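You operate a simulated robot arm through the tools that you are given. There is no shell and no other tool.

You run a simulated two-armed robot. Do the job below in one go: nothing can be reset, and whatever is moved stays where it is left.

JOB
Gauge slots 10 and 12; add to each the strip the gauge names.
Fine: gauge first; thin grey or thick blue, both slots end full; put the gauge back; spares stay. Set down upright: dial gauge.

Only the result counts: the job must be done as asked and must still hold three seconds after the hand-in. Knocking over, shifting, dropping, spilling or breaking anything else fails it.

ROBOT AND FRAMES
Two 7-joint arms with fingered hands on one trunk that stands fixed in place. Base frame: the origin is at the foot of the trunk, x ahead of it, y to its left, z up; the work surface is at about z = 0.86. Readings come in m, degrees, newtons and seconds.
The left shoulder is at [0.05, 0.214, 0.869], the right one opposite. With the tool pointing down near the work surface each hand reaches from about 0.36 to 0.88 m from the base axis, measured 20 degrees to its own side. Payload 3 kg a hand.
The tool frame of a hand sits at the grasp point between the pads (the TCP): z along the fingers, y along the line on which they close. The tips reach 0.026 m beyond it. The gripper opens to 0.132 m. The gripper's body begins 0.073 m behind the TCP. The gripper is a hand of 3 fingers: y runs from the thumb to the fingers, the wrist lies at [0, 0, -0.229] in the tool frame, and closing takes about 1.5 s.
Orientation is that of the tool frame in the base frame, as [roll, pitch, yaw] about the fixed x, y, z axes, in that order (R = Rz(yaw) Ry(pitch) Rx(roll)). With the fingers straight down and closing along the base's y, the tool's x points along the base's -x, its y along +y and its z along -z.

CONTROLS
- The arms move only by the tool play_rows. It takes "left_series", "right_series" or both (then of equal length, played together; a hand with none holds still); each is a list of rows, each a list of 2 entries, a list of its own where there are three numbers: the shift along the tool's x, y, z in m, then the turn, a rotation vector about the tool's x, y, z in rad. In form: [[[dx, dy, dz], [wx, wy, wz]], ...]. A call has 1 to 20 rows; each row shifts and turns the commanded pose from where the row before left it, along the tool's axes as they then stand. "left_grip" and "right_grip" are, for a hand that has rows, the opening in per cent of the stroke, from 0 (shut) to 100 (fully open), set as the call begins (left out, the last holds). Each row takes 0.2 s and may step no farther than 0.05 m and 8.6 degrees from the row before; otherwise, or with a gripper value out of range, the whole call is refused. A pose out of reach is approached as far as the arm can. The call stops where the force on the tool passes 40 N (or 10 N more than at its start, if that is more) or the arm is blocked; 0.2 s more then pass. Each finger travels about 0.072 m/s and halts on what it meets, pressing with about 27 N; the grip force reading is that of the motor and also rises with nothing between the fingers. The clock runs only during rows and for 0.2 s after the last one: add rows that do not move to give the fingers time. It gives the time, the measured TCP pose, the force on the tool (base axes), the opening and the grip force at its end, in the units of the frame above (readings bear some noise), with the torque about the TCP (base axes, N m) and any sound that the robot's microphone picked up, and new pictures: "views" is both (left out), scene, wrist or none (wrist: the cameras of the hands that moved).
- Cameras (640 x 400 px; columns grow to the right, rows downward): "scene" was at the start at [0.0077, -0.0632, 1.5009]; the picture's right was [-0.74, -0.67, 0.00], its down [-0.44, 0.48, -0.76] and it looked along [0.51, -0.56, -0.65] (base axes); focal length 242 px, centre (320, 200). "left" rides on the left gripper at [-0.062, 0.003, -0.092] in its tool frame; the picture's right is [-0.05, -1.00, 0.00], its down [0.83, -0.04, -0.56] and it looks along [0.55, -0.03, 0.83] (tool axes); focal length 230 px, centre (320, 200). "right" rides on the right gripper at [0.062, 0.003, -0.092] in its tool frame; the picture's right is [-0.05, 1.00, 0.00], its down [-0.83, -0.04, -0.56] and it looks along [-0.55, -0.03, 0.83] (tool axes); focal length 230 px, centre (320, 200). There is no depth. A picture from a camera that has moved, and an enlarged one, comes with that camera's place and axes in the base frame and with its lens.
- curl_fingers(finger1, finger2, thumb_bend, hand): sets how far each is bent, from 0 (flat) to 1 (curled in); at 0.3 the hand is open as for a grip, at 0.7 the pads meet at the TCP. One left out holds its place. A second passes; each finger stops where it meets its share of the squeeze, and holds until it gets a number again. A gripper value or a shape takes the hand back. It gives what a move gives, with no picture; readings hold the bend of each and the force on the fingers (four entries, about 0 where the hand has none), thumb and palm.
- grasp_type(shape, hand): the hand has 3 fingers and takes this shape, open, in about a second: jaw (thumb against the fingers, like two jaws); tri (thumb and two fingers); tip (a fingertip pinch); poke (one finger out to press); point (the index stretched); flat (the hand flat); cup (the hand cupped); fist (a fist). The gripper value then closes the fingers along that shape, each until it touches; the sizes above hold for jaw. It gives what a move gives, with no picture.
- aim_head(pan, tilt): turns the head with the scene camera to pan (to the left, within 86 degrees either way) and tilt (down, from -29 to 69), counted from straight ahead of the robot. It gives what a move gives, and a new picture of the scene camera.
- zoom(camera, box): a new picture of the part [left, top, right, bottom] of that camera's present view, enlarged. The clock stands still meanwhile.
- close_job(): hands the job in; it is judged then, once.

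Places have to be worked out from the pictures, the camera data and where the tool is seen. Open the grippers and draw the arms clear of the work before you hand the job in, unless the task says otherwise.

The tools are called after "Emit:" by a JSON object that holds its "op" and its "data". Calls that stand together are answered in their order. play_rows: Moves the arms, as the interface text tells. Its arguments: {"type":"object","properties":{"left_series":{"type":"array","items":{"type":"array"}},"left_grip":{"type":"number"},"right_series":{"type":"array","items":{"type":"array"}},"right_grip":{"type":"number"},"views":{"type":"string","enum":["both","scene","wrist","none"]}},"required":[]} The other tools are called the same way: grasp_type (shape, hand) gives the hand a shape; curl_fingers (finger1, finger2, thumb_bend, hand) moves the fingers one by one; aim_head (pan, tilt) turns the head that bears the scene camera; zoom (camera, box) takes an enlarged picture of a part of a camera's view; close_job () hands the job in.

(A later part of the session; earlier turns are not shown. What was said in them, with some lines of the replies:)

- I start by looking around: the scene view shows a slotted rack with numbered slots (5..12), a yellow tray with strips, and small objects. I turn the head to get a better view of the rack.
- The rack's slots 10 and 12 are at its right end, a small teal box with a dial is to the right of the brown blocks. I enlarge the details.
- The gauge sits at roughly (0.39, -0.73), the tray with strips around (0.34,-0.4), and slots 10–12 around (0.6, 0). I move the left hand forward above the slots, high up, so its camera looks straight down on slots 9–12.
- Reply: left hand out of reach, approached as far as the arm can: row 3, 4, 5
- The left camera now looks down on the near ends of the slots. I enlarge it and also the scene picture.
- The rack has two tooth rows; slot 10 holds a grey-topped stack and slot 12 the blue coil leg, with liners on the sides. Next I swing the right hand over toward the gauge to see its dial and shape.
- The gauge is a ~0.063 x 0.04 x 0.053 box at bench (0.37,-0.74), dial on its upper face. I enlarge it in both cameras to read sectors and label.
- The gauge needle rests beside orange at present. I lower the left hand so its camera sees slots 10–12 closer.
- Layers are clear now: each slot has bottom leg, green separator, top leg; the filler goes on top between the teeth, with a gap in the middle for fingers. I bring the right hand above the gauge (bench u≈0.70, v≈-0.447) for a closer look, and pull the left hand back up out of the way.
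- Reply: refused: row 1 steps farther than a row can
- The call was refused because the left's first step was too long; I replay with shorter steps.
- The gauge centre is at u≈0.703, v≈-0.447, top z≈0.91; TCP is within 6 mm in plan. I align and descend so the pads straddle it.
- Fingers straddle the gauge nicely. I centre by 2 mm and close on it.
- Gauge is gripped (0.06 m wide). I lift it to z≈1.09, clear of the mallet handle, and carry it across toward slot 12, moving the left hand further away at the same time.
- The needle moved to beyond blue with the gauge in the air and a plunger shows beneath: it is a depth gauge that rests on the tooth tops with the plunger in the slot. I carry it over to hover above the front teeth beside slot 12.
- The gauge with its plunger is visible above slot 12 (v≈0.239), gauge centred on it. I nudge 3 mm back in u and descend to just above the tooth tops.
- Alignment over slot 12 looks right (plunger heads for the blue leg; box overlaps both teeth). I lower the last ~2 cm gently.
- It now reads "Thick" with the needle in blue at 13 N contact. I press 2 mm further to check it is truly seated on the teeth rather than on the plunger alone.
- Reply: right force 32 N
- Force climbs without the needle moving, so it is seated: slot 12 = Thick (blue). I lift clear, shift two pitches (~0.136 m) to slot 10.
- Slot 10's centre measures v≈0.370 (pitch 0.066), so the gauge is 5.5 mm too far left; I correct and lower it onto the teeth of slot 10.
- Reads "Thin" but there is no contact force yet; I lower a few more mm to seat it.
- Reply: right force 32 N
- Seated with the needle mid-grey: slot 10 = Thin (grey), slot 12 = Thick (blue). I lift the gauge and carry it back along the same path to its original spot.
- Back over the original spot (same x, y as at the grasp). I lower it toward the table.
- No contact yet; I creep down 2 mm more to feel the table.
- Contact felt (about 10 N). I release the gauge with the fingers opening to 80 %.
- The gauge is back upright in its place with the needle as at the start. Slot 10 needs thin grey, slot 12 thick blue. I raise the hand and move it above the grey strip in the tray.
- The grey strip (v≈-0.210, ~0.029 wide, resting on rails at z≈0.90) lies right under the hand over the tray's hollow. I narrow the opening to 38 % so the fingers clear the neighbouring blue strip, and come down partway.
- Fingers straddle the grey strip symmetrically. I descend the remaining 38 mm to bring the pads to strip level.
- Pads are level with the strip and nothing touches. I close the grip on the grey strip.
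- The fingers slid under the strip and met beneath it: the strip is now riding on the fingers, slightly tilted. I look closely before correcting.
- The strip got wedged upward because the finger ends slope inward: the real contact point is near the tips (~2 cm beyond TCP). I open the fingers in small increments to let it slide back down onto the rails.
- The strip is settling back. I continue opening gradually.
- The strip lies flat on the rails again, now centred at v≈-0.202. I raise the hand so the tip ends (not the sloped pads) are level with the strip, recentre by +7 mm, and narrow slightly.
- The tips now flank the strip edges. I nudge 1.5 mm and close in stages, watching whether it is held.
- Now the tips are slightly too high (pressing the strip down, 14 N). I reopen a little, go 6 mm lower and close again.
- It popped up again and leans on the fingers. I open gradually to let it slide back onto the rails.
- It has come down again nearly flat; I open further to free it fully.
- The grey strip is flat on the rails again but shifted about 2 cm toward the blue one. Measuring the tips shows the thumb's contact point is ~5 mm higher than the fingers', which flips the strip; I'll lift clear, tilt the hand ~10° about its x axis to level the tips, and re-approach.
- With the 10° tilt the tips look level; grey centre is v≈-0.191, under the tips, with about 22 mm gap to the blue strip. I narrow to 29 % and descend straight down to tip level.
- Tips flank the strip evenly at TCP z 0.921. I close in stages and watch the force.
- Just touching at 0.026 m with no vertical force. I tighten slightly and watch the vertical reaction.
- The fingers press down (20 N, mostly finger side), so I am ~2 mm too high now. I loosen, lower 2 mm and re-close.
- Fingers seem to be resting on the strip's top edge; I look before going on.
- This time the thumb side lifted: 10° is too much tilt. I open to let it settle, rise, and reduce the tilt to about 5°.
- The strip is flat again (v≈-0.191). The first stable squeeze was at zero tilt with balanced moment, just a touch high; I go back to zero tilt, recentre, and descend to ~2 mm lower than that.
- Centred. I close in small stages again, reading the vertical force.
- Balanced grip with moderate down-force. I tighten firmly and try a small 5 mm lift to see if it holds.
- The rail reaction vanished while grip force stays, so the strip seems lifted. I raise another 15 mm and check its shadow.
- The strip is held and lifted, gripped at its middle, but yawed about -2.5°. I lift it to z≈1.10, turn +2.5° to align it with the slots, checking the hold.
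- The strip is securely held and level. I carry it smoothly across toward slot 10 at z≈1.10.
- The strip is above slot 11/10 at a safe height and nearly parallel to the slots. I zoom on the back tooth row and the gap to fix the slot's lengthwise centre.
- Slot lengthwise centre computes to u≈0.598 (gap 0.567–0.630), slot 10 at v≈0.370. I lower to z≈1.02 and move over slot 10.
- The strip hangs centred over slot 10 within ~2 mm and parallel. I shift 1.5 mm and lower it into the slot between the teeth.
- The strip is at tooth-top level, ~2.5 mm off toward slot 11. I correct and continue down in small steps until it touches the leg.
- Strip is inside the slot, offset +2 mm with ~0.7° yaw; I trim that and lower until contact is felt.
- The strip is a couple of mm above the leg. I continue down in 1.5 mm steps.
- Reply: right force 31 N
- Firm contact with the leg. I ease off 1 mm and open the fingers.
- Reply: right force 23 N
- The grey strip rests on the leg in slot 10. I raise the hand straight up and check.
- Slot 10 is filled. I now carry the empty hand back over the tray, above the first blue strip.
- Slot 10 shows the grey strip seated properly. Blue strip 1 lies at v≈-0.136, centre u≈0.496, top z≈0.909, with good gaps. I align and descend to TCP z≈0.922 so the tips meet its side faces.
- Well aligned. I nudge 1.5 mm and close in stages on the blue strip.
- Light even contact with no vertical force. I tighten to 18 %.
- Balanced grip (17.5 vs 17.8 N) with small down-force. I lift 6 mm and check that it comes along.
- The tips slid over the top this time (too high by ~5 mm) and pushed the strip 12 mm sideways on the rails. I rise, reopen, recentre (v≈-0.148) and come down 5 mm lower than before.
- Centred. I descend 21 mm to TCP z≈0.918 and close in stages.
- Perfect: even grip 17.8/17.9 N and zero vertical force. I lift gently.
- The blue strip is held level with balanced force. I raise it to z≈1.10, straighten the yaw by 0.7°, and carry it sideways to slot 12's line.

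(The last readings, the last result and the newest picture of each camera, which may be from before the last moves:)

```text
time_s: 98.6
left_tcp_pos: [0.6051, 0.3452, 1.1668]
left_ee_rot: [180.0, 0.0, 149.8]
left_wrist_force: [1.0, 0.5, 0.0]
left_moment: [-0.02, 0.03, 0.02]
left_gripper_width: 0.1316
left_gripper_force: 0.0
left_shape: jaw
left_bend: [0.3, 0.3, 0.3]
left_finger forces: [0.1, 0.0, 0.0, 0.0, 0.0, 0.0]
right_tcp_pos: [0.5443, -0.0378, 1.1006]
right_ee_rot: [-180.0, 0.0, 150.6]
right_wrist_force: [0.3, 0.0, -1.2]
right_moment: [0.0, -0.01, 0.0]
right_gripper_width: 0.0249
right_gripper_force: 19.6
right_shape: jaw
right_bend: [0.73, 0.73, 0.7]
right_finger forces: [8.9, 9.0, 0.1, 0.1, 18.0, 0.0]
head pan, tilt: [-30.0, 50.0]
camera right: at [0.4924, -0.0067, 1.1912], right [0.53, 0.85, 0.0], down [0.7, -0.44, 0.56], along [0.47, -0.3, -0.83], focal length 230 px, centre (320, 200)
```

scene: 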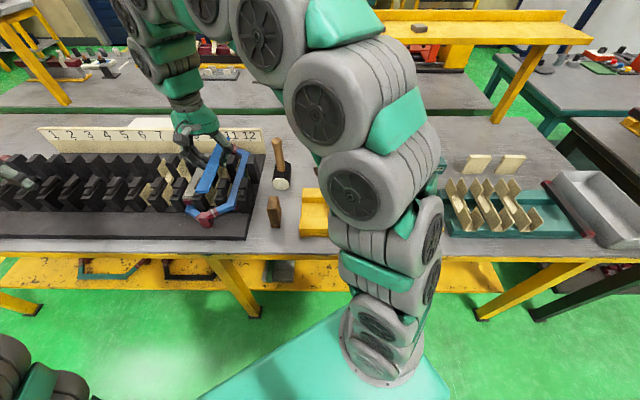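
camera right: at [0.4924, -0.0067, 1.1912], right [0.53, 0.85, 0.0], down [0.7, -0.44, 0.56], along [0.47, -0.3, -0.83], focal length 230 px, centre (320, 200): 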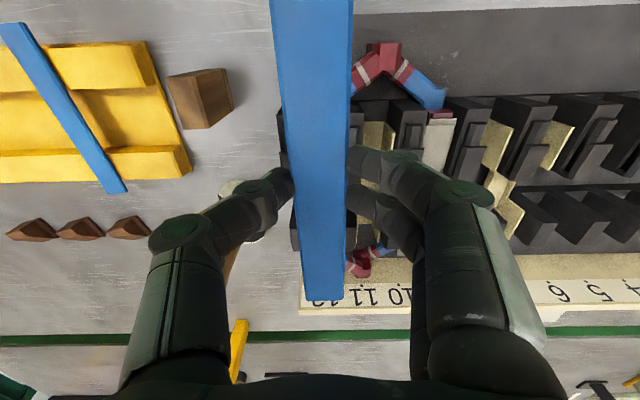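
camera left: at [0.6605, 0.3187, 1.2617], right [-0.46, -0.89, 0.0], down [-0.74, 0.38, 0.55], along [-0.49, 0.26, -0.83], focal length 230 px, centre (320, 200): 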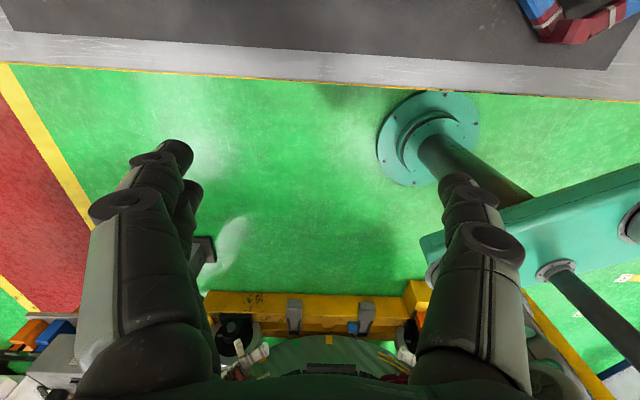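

Now I move forward to centre the strip over slot 12 and lower to z≈1.02.

Emit:
{"op": "play_rows", "data": {"right_series": [[[-0.025, -0.001, 0], [0, 0, 0]], [[-0.03, -0.001, 0], [0, 0, 0]], [[-0.03, -0.001, 0], [0, 0, 0]], [[-0.0247, 0, 0], [0, 0, 0]], [[0, 0, 0.02], [0, 0, 0]], [[0, 0, 0.03], [0, 0, 0]], [[0, 0, 0.03], [0, 0, 0]], [[0, 0, 0], [0, 0, 0]], [[0, 0, 0], [0, 0, 0]]], "views": "both"}}

Emit:
{"op": "zoom", "data": {"camera": "right", "box": [200, 0, 440, 180]}}

Emit:
{"op": "zoom", "data": {"camera": "right", "box": [260, 180, 380, 310]}}

Emit:
{"op": "zoom", "data": {"camera": "scene", "box": [170, 120, 270, 220]}}

```text
time_s: 100.6
left_tcp_pos: [0.6053, 0.3458, 1.168]
left_ee_rot: [180.0, 0.0, 149.6]
left_wrist_force: [0.2, -0.4, 0.9]
left_moment: [-0.03, 0.0, 0.0]
left_gripper_width: 0.1319
left_gripper_force: 0.1
left_shape: jaw
left_bend: [0.3, 0.3, 0.3]
left_finger forces: [0.1, 0.1, 0.0, 0.1, 0.0, 0.1]
right_tcp_pos: [0.6353, -0.0924, 1.021]
right_ee_rot: [180.0, 0.0, 150.7]
right_wrist_force: [-0.9, 0.7, -0.8]
right_moment: [0.01, -0.01, -0.01]
right_gripper_width: 0.0246
right_gripper_force: 20.3
right_shape: jaw
right_bend: [0.73, 0.73, 0.7]
right_finger forces: [8.9, 9.0, 0.0, 0.1, 18.1, 0.0]
head pan, tilt: [-30.0, 50.0]
camera right: at [0.584, -0.0613, 1.1113], right [0.53, 0.85, 0.0], down [0.7, -0.44, 0.56], along [0.47, -0.3, -0.83], focal length 230 px, centre (320, 200)
```

scene: 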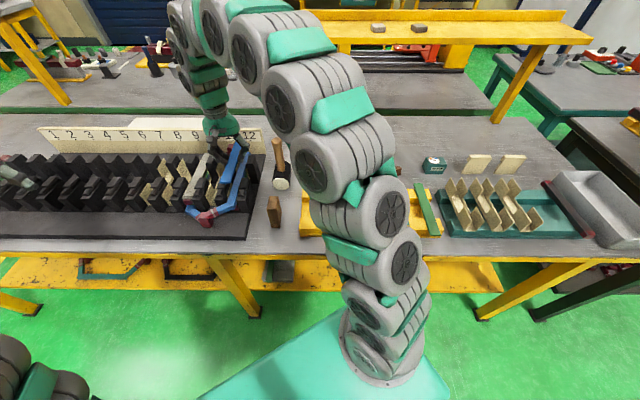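
right: 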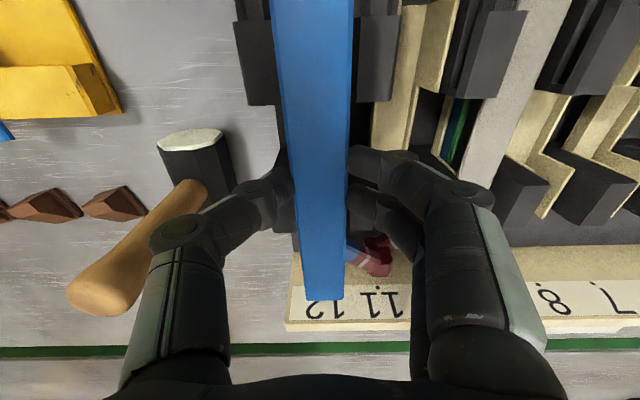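

```text
2.22 times, centred on (320, 90) of right
camera zoom: at [0.584, -0.0613, 1.1113], right [0.53, 0.85, 0.0], down [0.7, -0.44, 0.56], along [0.47, -0.3, -0.83], focal length 511 px, centre (320, 444)
```

zoom: 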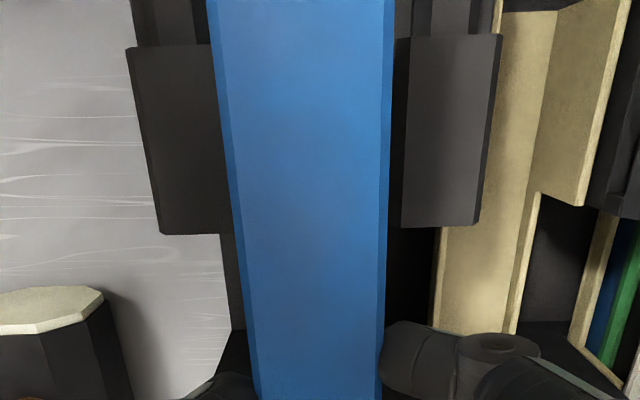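

```text
3.08 times, centred on (320, 245) of right
camera zoom: at [0.584, -0.0613, 1.1113], right [0.53, 0.85, 0.0], down [0.7, -0.44, 0.56], along [0.47, -0.3, -0.83], focal length 708 px, centre (320, 62)
```

zoom: 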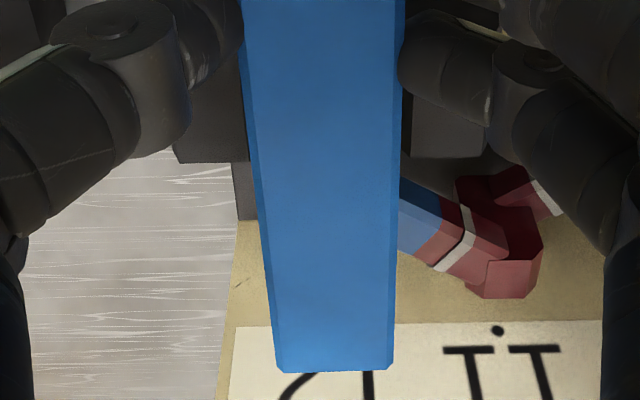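

```text
4.00 times, centred on (220, 170) of scene
camera zoom: at [0.0179, -0.0388, 1.4877], right [-0.5, -0.87, 0.0], down [-0.66, 0.38, -0.64], along [0.56, -0.32, -0.77], focal length 968 px, centre (720, 320)
```

zoom: 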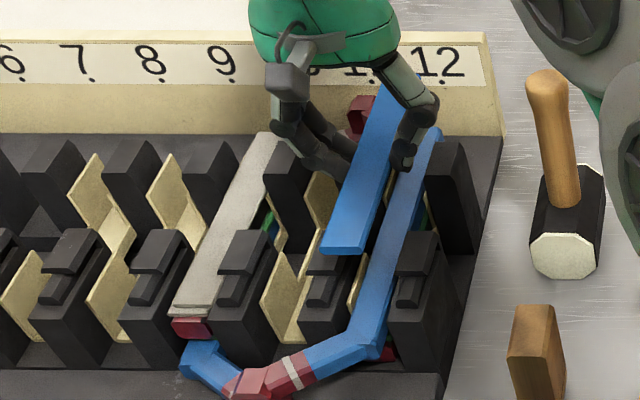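

The strip is over slot 12, ~2 mm off toward -v and 3 mm short; I correct that and lower it between the teeth.

Emit:
{"op": "play_rows", "data": {"right_series": [[[-0.003, 0.002, 0.01], [0, 0, 0]], [[0, 0, 0.015], [0, 0, 0]], [[0, 0, 0.012], [0, 0, 0]], [[0, 0, 0.008], [0, 0, 0]], [[0, 0, 0], [0, 0, 0]], [[0, 0, 0], [0, 0, 0]]], "views": "wrist"}}

Emit:
{"op": "zoom", "data": {"camera": "right", "box": [200, 0, 440, 180]}}

Emit:
{"op": "zoom", "data": {"camera": "right", "box": [260, 180, 380, 310]}}

Emit:
{"op": "zoom", "data": {"camera": "scene", "box": [180, 130, 260, 210]}}

```text
time_s: 102.0
left_tcp_pos: [0.6042, 0.3466, 1.1677]
left_ee_rot: [-180.0, 0.0, 149.7]
left_wrist_force: [0.1, -0.2, -1.0]
left_moment: [0.01, -0.04, 0.01]
left_gripper_width: 0.132
left_gripper_force: 0.1
left_shape: jaw
left_bend: [0.3, 0.3, 0.3]
left_finger forces: [0.1, 0.1, 0.0, 0.0, 0.1, 0.1]
right_tcp_pos: [0.6398, -0.0942, 0.9752]
right_ee_rot: [-180.0, 0.0, 150.7]
right_wrist_force: [1.1, -0.1, -0.1]
right_moment: [-0.03, -0.02, -0.02]
right_gripper_width: 0.0248
right_gripper_force: 20.0
right_shape: jaw
right_bend: [0.73, 0.73, 0.7]
right_finger forces: [8.9, 9.1, 0.0, 0.0, 18.0, 0.0]
head pan, tilt: [-30.0, 50.0]
camera right: at [0.5877, -0.0626, 1.0662], right [0.53, 0.85, 0.0], down [0.7, -0.44, 0.56], along [0.47, -0.3, -0.83], focal length 230 px, centre (320, 200)
```

right: 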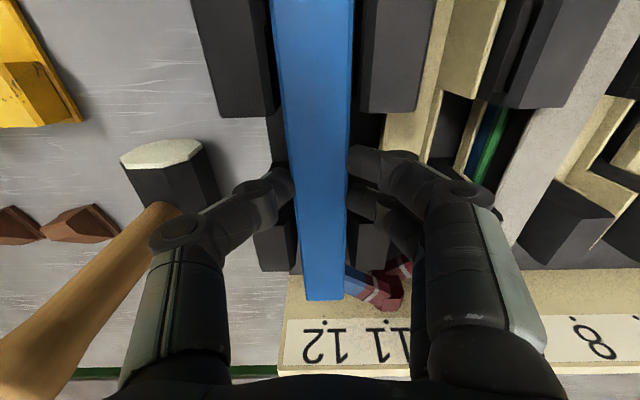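

```text
2.22 times, centred on (320, 90) of right
camera zoom: at [0.5877, -0.0626, 1.0662], right [0.53, 0.85, 0.0], down [0.7, -0.44, 0.56], along [0.47, -0.3, -0.83], focal length 511 px, centre (320, 444)
```

zoom: 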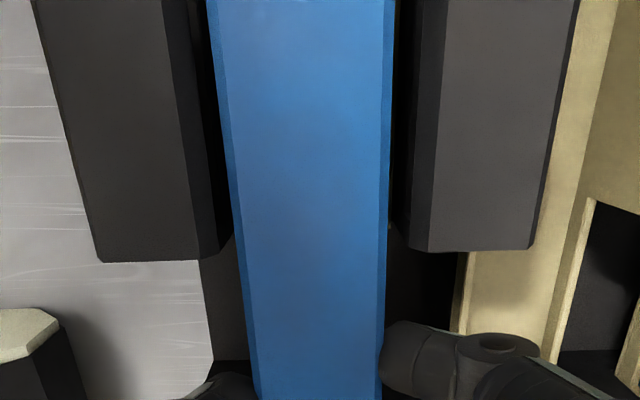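

```text
3.08 times, centred on (320, 245) of right
camera zoom: at [0.5877, -0.0626, 1.0662], right [0.53, 0.85, 0.0], down [0.7, -0.44, 0.56], along [0.47, -0.3, -0.83], focal length 708 px, centre (320, 62)
```

zoom: 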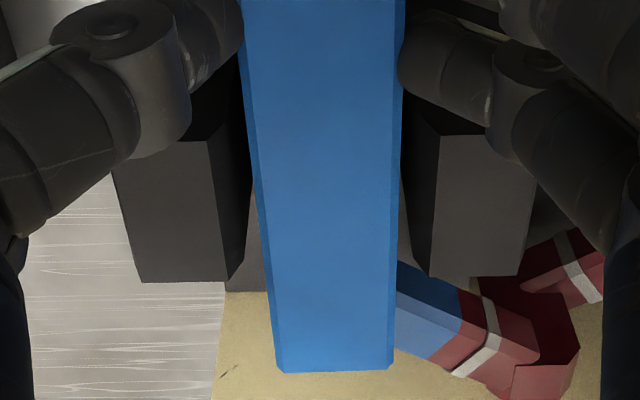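

```text
5.00 times, centred on (220, 170) of scene
camera zoom: at [0.0179, -0.0388, 1.4877], right [-0.5, -0.87, 0.0], down [-0.66, 0.38, -0.64], along [0.56, -0.32, -0.77], focal length 1210 px, centre (820, 350)
```

zoom: 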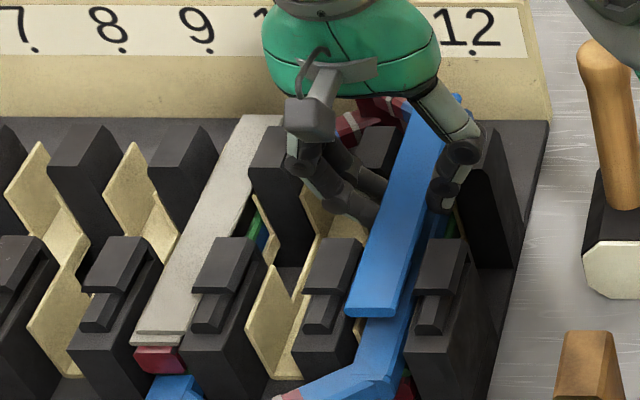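

Strip is parallel and within 1 mm of slot centre at both tooth rows. I continue down to just above the leg.

Emit:
{"op": "play_rows", "data": {"right_series": [[[0, -0.0005, 0.01], [0, 0, 0]], [[0, 0, 0.008], [0, 0, 0]], [[0, 0, 0.006], [0, 0, 0]], [[0, 0, 0.004], [0, 0, 0]], [[0, 0, 0], [0, 0, 0]], [[0, 0, 0], [0, 0, 0]]], "views": "wrist"}}

Emit:
{"op": "zoom", "data": {"camera": "scene", "box": [190, 140, 250, 220]}}

Emit:
{"op": "zoom", "data": {"camera": "right", "box": [220, 60, 420, 310]}}

```text
time_s: 103.4
left_tcp_pos: [0.6044, 0.3449, 1.1686]
left_ee_rot: [-180.0, 0.0, 149.6]
left_wrist_force: [-0.1, 0.3, -0.1]
left_moment: [-0.01, -0.01, 0.01]
left_gripper_width: 0.1318
left_gripper_force: 0.0
left_shape: jaw
left_bend: [0.3, 0.3, 0.3]
left_finger forces: [0.1, 0.1, 0.1, 0.0, 0.1, 0.1]
right_tcp_pos: [0.6399, -0.0941, 0.9482]
right_ee_rot: [179.9, 0.1, 150.6]
right_wrist_force: [-2.7, -1.6, 39.4]
right_moment: [-0.03, 0.06, -0.03]
right_gripper_width: 0.0266
right_gripper_force: 20.2
right_shape: jaw
right_bend: [0.75, 0.75, 0.73]
right_finger forces: [11.7, 11.8, 0.1, 0.1, 25.8, 0.0]
head pan, tilt: [-30.0, 50.0]
camera right: at [0.588, -0.0628, 1.0382], right [0.53, 0.85, 0.0], down [0.7, -0.44, 0.56], along [0.47, -0.3, -0.83], focal length 230 px, centre (320, 200)
```

right: 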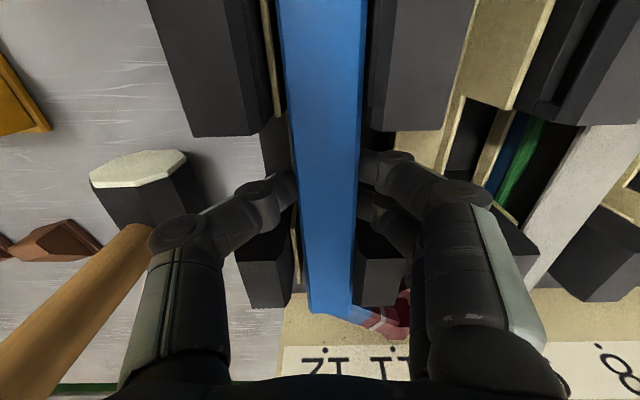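

```text
5.00 times, centred on (220, 180) of scene
camera zoom: at [0.0174, -0.0387, 1.4877], right [-0.5, -0.87, 0.0], down [-0.66, 0.38, -0.64], along [0.56, -0.32, -0.77], focal length 1210 px, centre (820, 300)
```

zoom: 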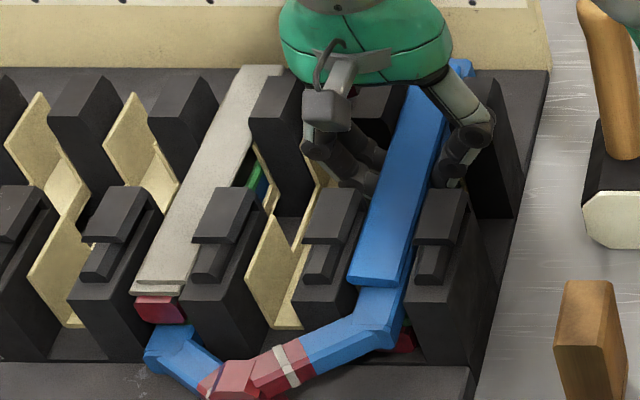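

```text
1.60 times, centred on (320, 185) of right
camera zoom: at [0.588, -0.0628, 1.0382], right [0.53, 0.85, 0.0], down [0.7, -0.44, 0.56], along [0.47, -0.3, -0.83], focal length 368 px, centre (320, 224)
```

zoom: 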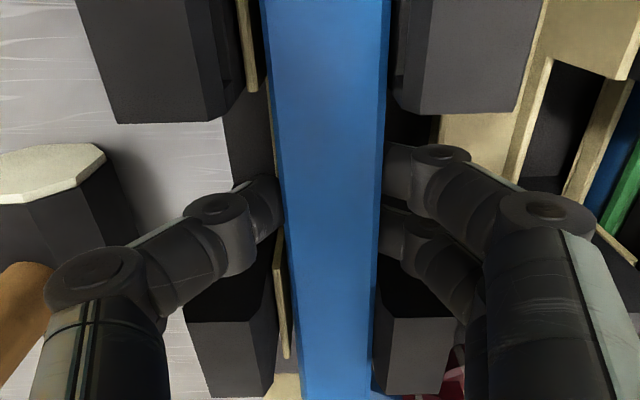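

Contact reached at TCP z≈0.948 (leg top z≈0.929, consistent with the two strip thicknesses). I ease the pressure and re-centre about 1 mm, then check before release.

Emit:
{"op": "play_rows", "data": {"right_series": [[[0, 0, -0.0025], [0, 0, 0]], [[0, -0.0015, 0], [0, 0, 0]], [[0, 0, 0], [0, 0, 0]]], "views": "wrist"}}

Emit:
{"op": "zoom", "data": {"camera": "right", "box": [220, 0, 420, 310]}}

Emit:
{"op": "zoom", "data": {"camera": "scene", "box": [190, 140, 250, 220]}}

```text
time_s: 104.2
left_tcp_pos: [0.6048, 0.3466, 1.1674]
left_ee_rot: [180.0, 0.0, 149.7]
left_wrist_force: [-0.8, 0.8, 0.0]
left_moment: [0.02, -0.01, -0.01]
left_gripper_width: 0.1322
left_gripper_force: 0.1
left_shape: jaw
left_bend: [0.3, 0.3, 0.3]
left_finger forces: [0.0, 0.1, 0.0, 0.0, 0.0, 0.0]
right_tcp_pos: [0.6388, -0.0969, 0.9488]
right_ee_rot: [-180.0, 0.0, 150.7]
right_wrist_force: [5.3, 3.6, 13.7]
right_moment: [0.07, -0.11, -0.04]
right_gripper_width: 0.0247
right_gripper_force: 20.0
right_shape: jaw
right_bend: [0.74, 0.74, 0.72]
right_finger forces: [11.3, 11.3, 0.0, 0.1, 17.4, 0.1]
head pan, tilt: [-30.0, 50.0]
camera right: at [0.5867, -0.0643, 1.0405], right [0.53, 0.85, 0.0], down [0.7, -0.44, 0.56], along [0.47, -0.3, -0.83], focal length 230 px, centre (320, 200)
```

right: 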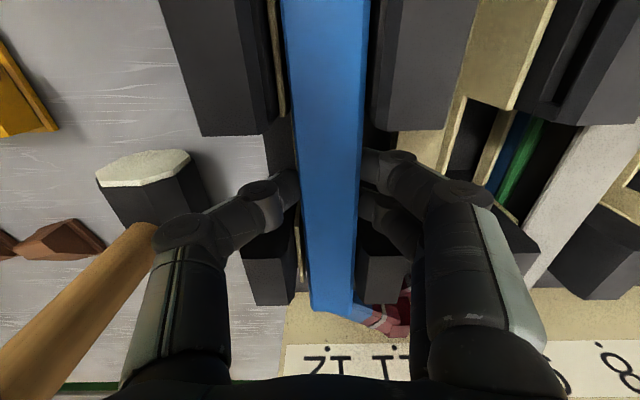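

```text
1.29 times, centred on (320, 155) of right
camera zoom: at [0.5867, -0.0643, 1.0405], right [0.53, 0.85, 0.0], down [0.7, -0.44, 0.56], along [0.47, -0.3, -0.83], focal length 297 px, centre (320, 258)
```

zoom: 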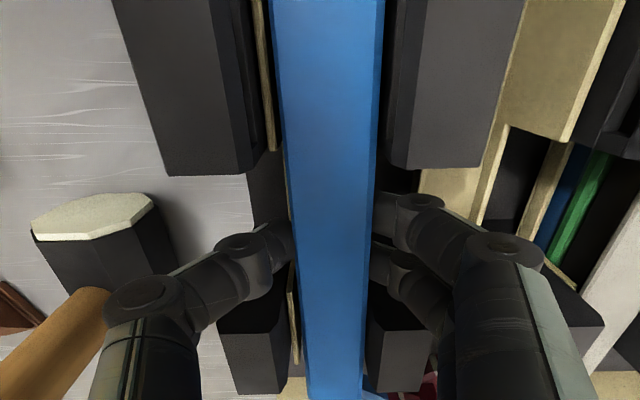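

```text
5.00 times, centred on (220, 180) of scene
camera zoom: at [0.0178, -0.0387, 1.4877], right [-0.5, -0.87, 0.0], down [-0.66, 0.38, -0.64], along [0.56, -0.32, -0.77], focal length 1210 px, centre (820, 300)
```

zoom: 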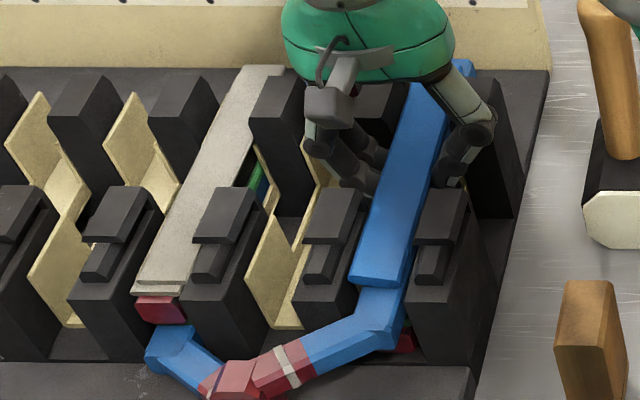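

Pressure is down to ~14 N and the strip rests on the leg. I open the fingers to 32 %.

Emit:
{"op": "play_rows", "data": {"right_series": [[[0, 0, 0], [0, 0, 0]], [[0, 0, 0], [0, 0, 0]], [[0, 0, 0], [0, 0, 0]]], "right_grip": 34, "views": "wrist"}}

Emit:
{"op": "zoom", "data": {"camera": "right", "box": [220, 0, 420, 310]}}

Emit:
{"op": "zoom", "data": {"camera": "scene", "box": [190, 140, 250, 220]}}

```text
time_s: 105.0
left_tcp_pos: [0.6041, 0.3462, 1.1676]
left_ee_rot: [-179.9, 0.0, 149.7]
left_wrist_force: [0.3, 0.0, -0.4]
left_moment: [0.01, 0.04, 0.02]
left_gripper_width: 0.1316
left_gripper_force: 0.1
left_shape: jaw
left_bend: [0.3, 0.3, 0.3]
left_finger forces: [0.1, 0.0, 0.0, 0.0, 0.0, 0.1]
right_tcp_pos: [0.639, -0.096, 0.9502]
right_ee_rot: [-180.0, 0.0, 150.7]
right_wrist_force: [0.7, -0.1, -0.7]
right_moment: [0.01, 0.01, 0.0]
right_gripper_width: 0.0445
right_gripper_force: 0.0
right_shape: jaw
right_bend: [0.74, 0.74, 0.7]
right_finger forces: [0.1, 0.1, 0.0, 0.0, 0.0, 0.0]
head pan, tilt: [-30.0, 50.0]
camera right: at [0.5866, -0.0647, 1.0405], right [0.53, 0.85, 0.0], down [0.7, -0.44, 0.55], along [0.47, -0.3, -0.83], focal length 230 px, centre (320, 200)
```

right: 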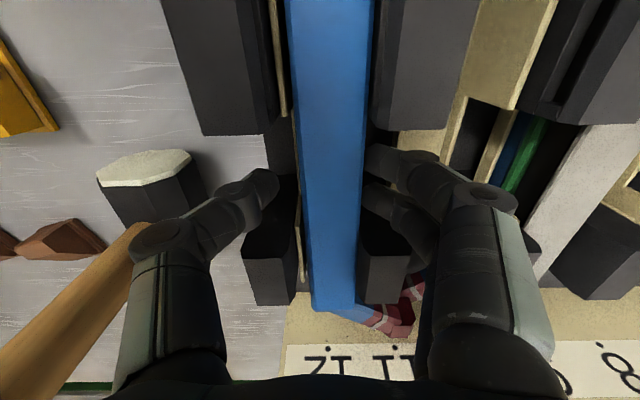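

```text
1.29 times, centred on (320, 155) of right
camera zoom: at [0.5866, -0.0647, 1.0405], right [0.53, 0.85, 0.0], down [0.7, -0.44, 0.55], along [0.47, -0.3, -0.83], focal length 297 px, centre (320, 258)
```

zoom: 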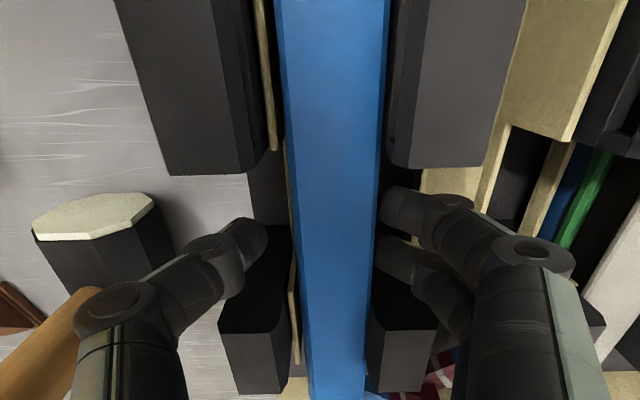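

```text
5.00 times, centred on (220, 180) of scene
camera zoom: at [0.0179, -0.0388, 1.4877], right [-0.5, -0.87, 0.0], down [-0.66, 0.38, -0.64], along [0.56, -0.32, -0.77], focal length 1210 px, centre (820, 300)
```

zoom: 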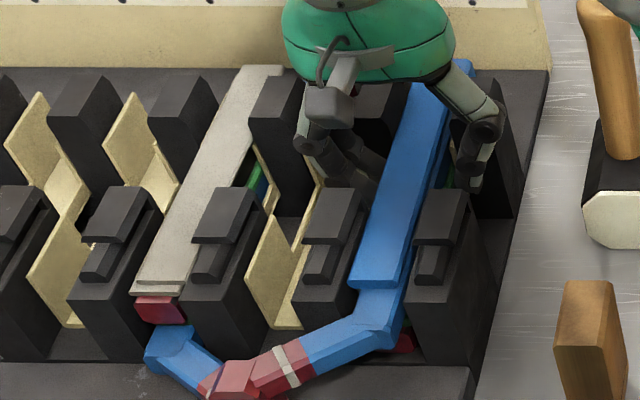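

The strip sits ~3–4 mm toward +v. While the fingers are still in the gap I nudge it back toward the centre by moving the hand -5.5 mm.

Emit:
{"op": "play_rows", "data": {"right_series": [[[0, -0.002, 0], [0, 0, 0]], [[0, -0.002, 0], [0, 0, 0]], [[0, -0.0015, 0], [0, 0, 0]], [[0, 0, 0], [0, 0, 0]]], "views": "none"}}

Emit:
{"op": "zoom", "data": {"camera": "right", "box": [220, 0, 420, 310]}}

```text
time_s: 106.0
left_tcp_pos: [0.6032, 0.3465, 1.1683]
left_ee_rot: [180.0, -0.1, 149.7]
left_wrist_force: [-0.5, 0.3, -0.3]
left_moment: [-0.01, 0.02, 0.0]
left_gripper_width: 0.1318
left_gripper_force: 0.1
left_shape: jaw
left_bend: [0.3, 0.3, 0.3]
left_finger forces: [0.1, 0.0, 0.0, 0.0, 0.1, 0.0]
right_tcp_pos: [0.6373, -0.1014, 0.952]
right_ee_rot: [-179.9, 0.0, 150.8]
right_wrist_force: [0.0, 0.1, 0.1]
right_moment: [-0.03, -0.01, -0.02]
right_gripper_width: 0.0447
right_gripper_force: 0.2
right_shape: jaw
right_bend: [0.74, 0.74, 0.7]
right_finger forces: [0.2, 0.2, 0.0, 0.0, 0.0, 0.0]
head pan, tilt: [-30.0, 50.0]
```

```text
1.29 times, centred on (320, 155) of right
camera zoom: at [0.5853, -0.0692, 1.0415], right [0.53, 0.85, 0.0], down [0.7, -0.44, 0.56], along [0.47, -0.3, -0.83], focal length 297 px, centre (320, 258)
```

zoom: 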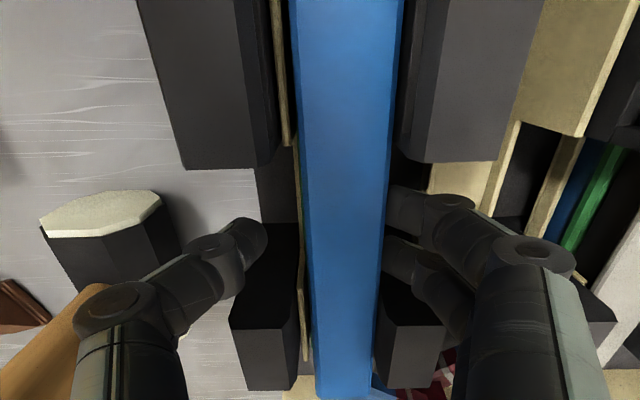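

The strip is now within ~1–2 mm of the slot centre. I push one more millimetre, back off, and lift the hand clear.

Emit:
{"op": "play_rows", "data": {"right_series": [[[0, -0.001, 0], [0, 0, 0]], [[0, 0.003, 0], [0, 0, 0]], [[0, 0.002, -0.005], [0, 0, 0]], [[0, 0, -0.015], [0, 0, 0]], [[0, 0, -0.03], [0, 0, 0]], [[0, 0, -0.04], [0, 0, 0]], [[0.04, 0, -0.02], [0, 0, 0]], [[0.045, 0, 0], [0, 0, 0]], [[0, 0, 0], [0, 0, 0]]], "views": "both"}}

Emit:
{"op": "zoom", "data": {"camera": "right", "box": [240, 20, 520, 250]}}

Emit:
{"op": "zoom", "data": {"camera": "scene", "box": [170, 130, 270, 230]}}

```text
time_s: 108.0
left_tcp_pos: [0.6053, 0.347, 1.1684]
left_ee_rot: [-179.9, 0.0, 149.7]
left_wrist_force: [-0.2, 0.1, 0.1]
left_moment: [0.0, 0.01, 0.01]
left_gripper_width: 0.1322
left_gripper_force: 0.1
left_shape: jaw
left_bend: [0.3, 0.3, 0.3]
left_finger forces: [0.0, 0.0, 0.1, 0.1, 0.0, 0.0]
right_tcp_pos: [0.5644, -0.0588, 1.0605]
right_ee_rot: [179.9, -0.1, 150.7]
right_wrist_force: [-0.3, 0.5, 0.5]
right_moment: [-0.01, -0.02, -0.02]
right_gripper_width: 0.0448
right_gripper_force: 0.1
right_shape: jaw
right_bend: [0.74, 0.74, 0.7]
right_finger forces: [0.1, 0.0, 0.0, 0.1, 0.0, 0.0]
head pan, tilt: [-30.0, 50.0]
camera right: at [0.5127, -0.026, 1.1521], right [0.53, 0.85, 0.0], down [0.7, -0.44, 0.55], along [0.47, -0.3, -0.83], focal length 230 px, centre (320, 200)
```

scene: 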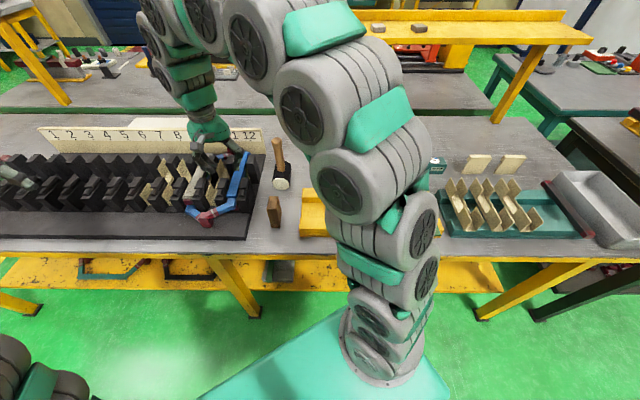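
right: 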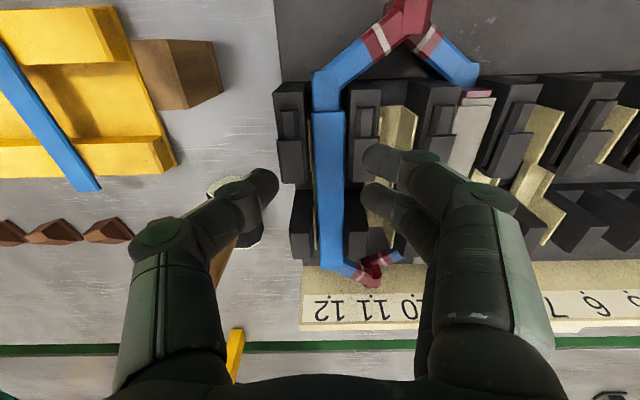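

```text
1.74 times, centred on (380, 135) of right
camera zoom: at [0.5127, -0.026, 1.1521], right [0.53, 0.85, 0.0], down [0.7, -0.44, 0.55], along [0.47, -0.3, -0.83], focal length 400 px, centre (216, 313)
```

zoom: 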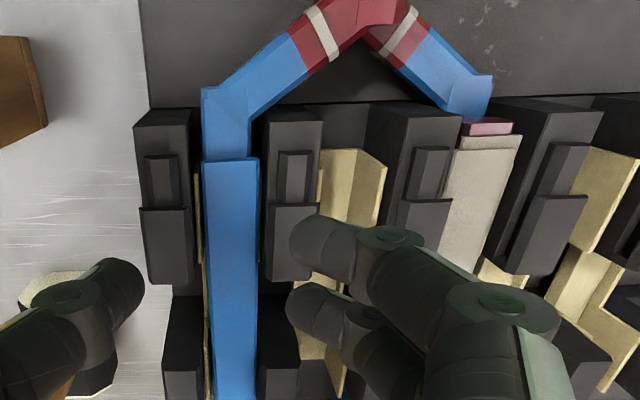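

```text
4.00 times, centred on (220, 180) of scene
camera zoom: at [0.0179, -0.0388, 1.4877], right [-0.5, -0.87, 0.0], down [-0.66, 0.38, -0.64], along [0.56, -0.32, -0.77], focal length 968 px, centre (720, 280)
```

zoom: 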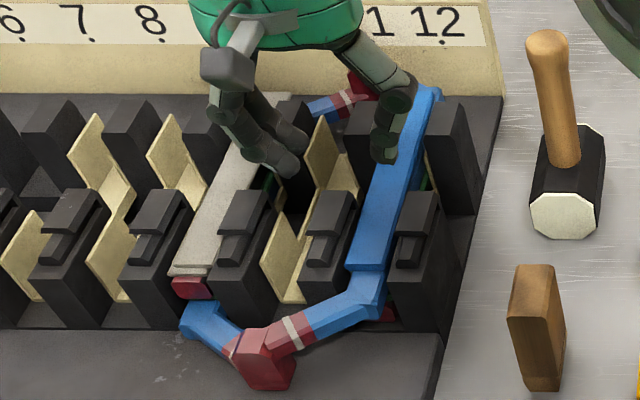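

Both strips are in place. I retreat the right hand up and back to its starting area with the gripper open, then inspect everything.

Emit:
{"op": "play_rows", "data": {"right_series": [[[0, 0, -0.045], [0, 0, 0]], [[0, 0, -0.045], [0, 0, 0]], [[0, -0.03, -0.035], [0, 0, 0]], [[0, -0.035, -0.03], [0, 0, 0]], [[0, -0.04, -0.025], [0, 0, 0]], [[0, -0.045, -0.01], [0, 0, 0]], [[0, -0.045, 0], [0, 0, 0]], [[0, -0.045, 0], [0, 0, 0]], [[0, -0.045, 0], [0, 0, 0]], [[0, -0.045, 0], [0, 0, 0]], [[0.01, -0.045, 0], [0, 0, 0.009]], [[0, -0.03, 0], [0, 0, 0.008]], [[0, 0, 0], [0, 0, 0]], [[0, 0, 0], [0, 0, 0]]], "right_grip": 100, "views": "both"}}

Emit:
{"op": "zoom", "data": {"camera": "scene", "box": [160, 130, 270, 230]}}

Emit:
{"op": "zoom", "data": {"camera": "scene", "box": [185, 150, 265, 215]}}

Emit:
{"op": "zoom", "data": {"camera": "scene", "box": [290, 140, 470, 250]}}

Emit:
{"op": "zoom", "data": {"camera": "right", "box": [440, 0, 640, 200]}}

```text
time_s: 111.0
left_tcp_pos: [0.6041, 0.3467, 1.1678]
left_ee_rot: [-180.0, 0.1, 149.6]
left_wrist_force: [0.0, -0.4, -0.6]
left_moment: [0.01, -0.01, 0.0]
left_gripper_width: 0.1319
left_gripper_force: 0.0
left_shape: jaw
left_bend: [0.3, 0.3, 0.3]
left_finger forces: [0.0, 0.1, 0.0, 0.0, 0.0, 0.0]
right_tcp_pos: [0.3585, -0.4083, 1.2493]
right_ee_rot: [-180.0, 0.0, 149.7]
right_wrist_force: [-0.2, -0.3, -0.4]
right_moment: [0.03, 0.02, 0.03]
right_gripper_width: 0.1317
right_gripper_force: 0.1
right_shape: jaw
right_bend: [0.3, 0.3, 0.3]
right_finger forces: [0.1, 0.0, 0.0, 0.1, 0.0, 0.0]
head pan, tilt: [-30.0, 50.0]
camera right: at [0.3073, -0.3751, 1.3395], right [0.55, 0.84, 0.0], down [0.7, -0.46, 0.56], along [0.46, -0.3, -0.83], focal length 230 px, centre (320, 200)
```

scene: 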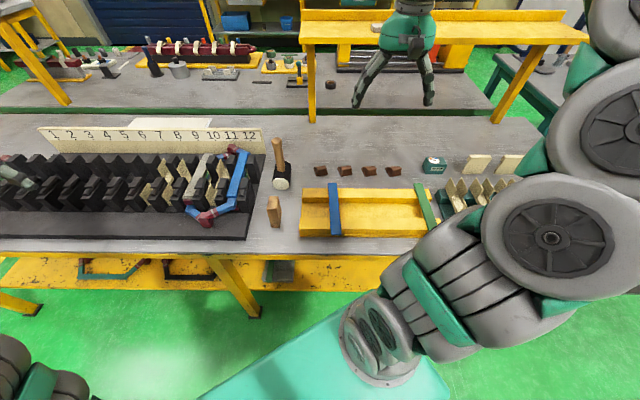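
right: 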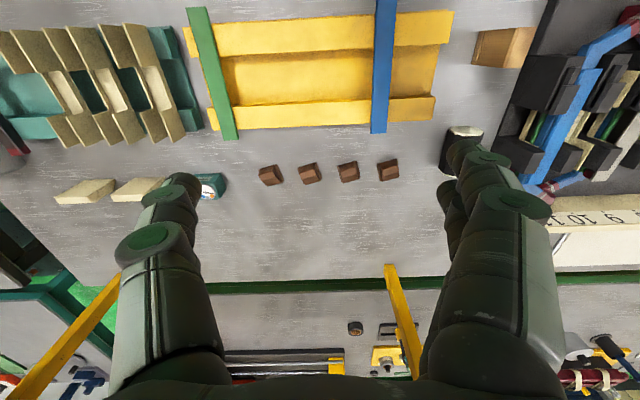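

```text
4.00 times, centred on (215, 180) of scene
camera zoom: at [0.0179, -0.0388, 1.4877], right [-0.5, -0.87, 0.0], down [-0.66, 0.38, -0.64], along [0.56, -0.32, -0.77], focal length 968 px, centre (740, 280)
```

zoom: 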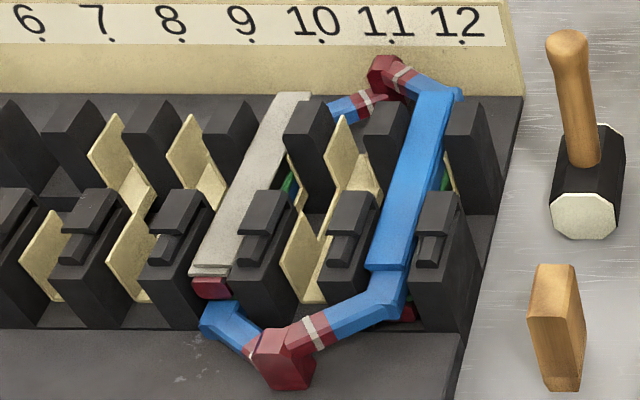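

```text
6.15 times, centred on (225, 182) of scene
camera zoom: at [0.0179, -0.0388, 1.4877], right [-0.5, -0.87, 0.0], down [-0.66, 0.38, -0.64], along [0.56, -0.32, -0.77], focal length 1490 px, centre (905, 308)
```

zoom: 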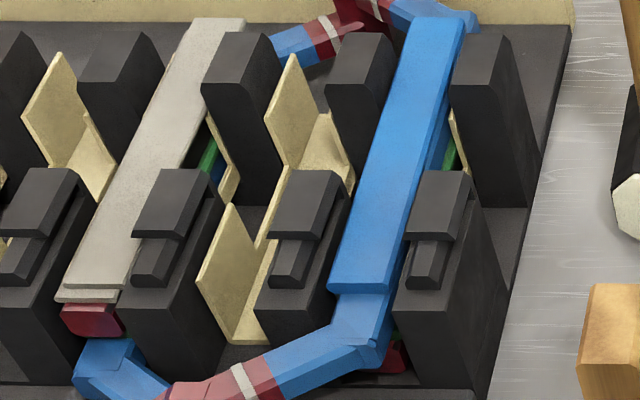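

```text
3.56 times, centred on (380, 195) of scene
camera zoom: at [0.0179, -0.0388, 1.4877], right [-0.5, -0.87, 0.0], down [-0.66, 0.38, -0.64], along [0.56, -0.32, -0.77], focal length 861 px, centre (107, 218)
```

zoom: 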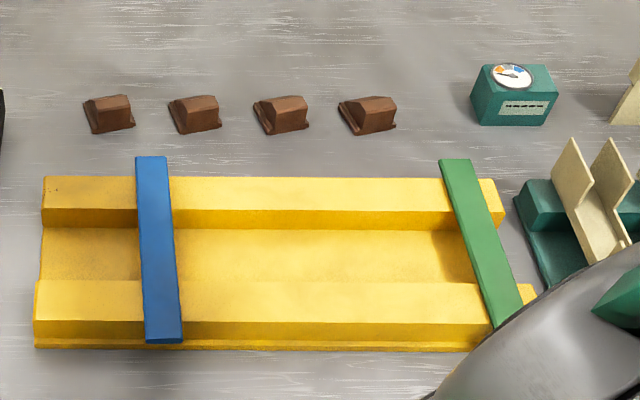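

```text
2.00 times, centred on (540, 100) of right
camera zoom: at [0.3073, -0.3751, 1.3395], right [0.55, 0.84, 0.0], down [0.7, -0.46, 0.56], along [0.46, -0.3, -0.83], focal length 460 px, centre (-120, 400)
```

zoom: 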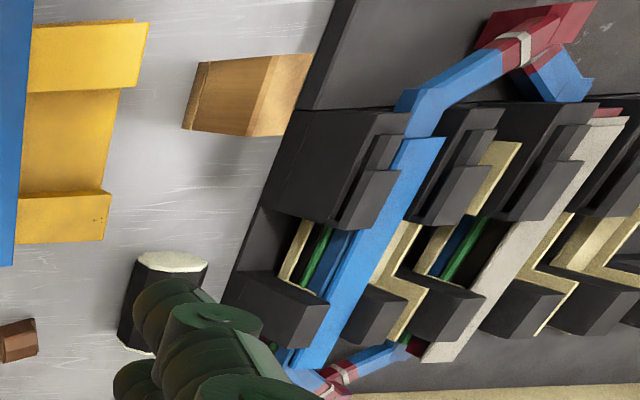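

Everything checks out: grey strip seated in slot 10, blue strip in slot 12 (both line up with their numbers), the gauge stands upright in its original place, and the spare blue and green strips lie in the tray. Both hands are open and clear, so I hand the job in.

Emit:
{"op": "close_job", "data": {}}

```text
The job is handed in.
```

I gauged both slots and added the strip each one called for. Slot 10 read "Thin" and got the grey strip; slot 12 read "Thick" and got a blue one. The job is handed in, and I don't have the verdict.

- **Strips:** in the last pictures both lie on the coil legs between the teeth, lined up with their slot numbers. I did not re-gauge afterwards, so that both slots are full is judged from the pictures only.
- **Gauge:** it stands upright in its original spot, with the needle back where it started.
- **Spares:** the second blue strip and the green strip are still in the tray. The blue one measures within about 1 mm of where it began; I didn't re-measure the green one.
- **Slips along the way:** the grey strip popped up off the tray rails a few times before I got a firm grip. The blue strip I used was pushed sideways on the rails. Neither left the tray before I lifted it out.

Both hands are open and raised clear of the work. The left hand is still above the bench, in front of the rack.
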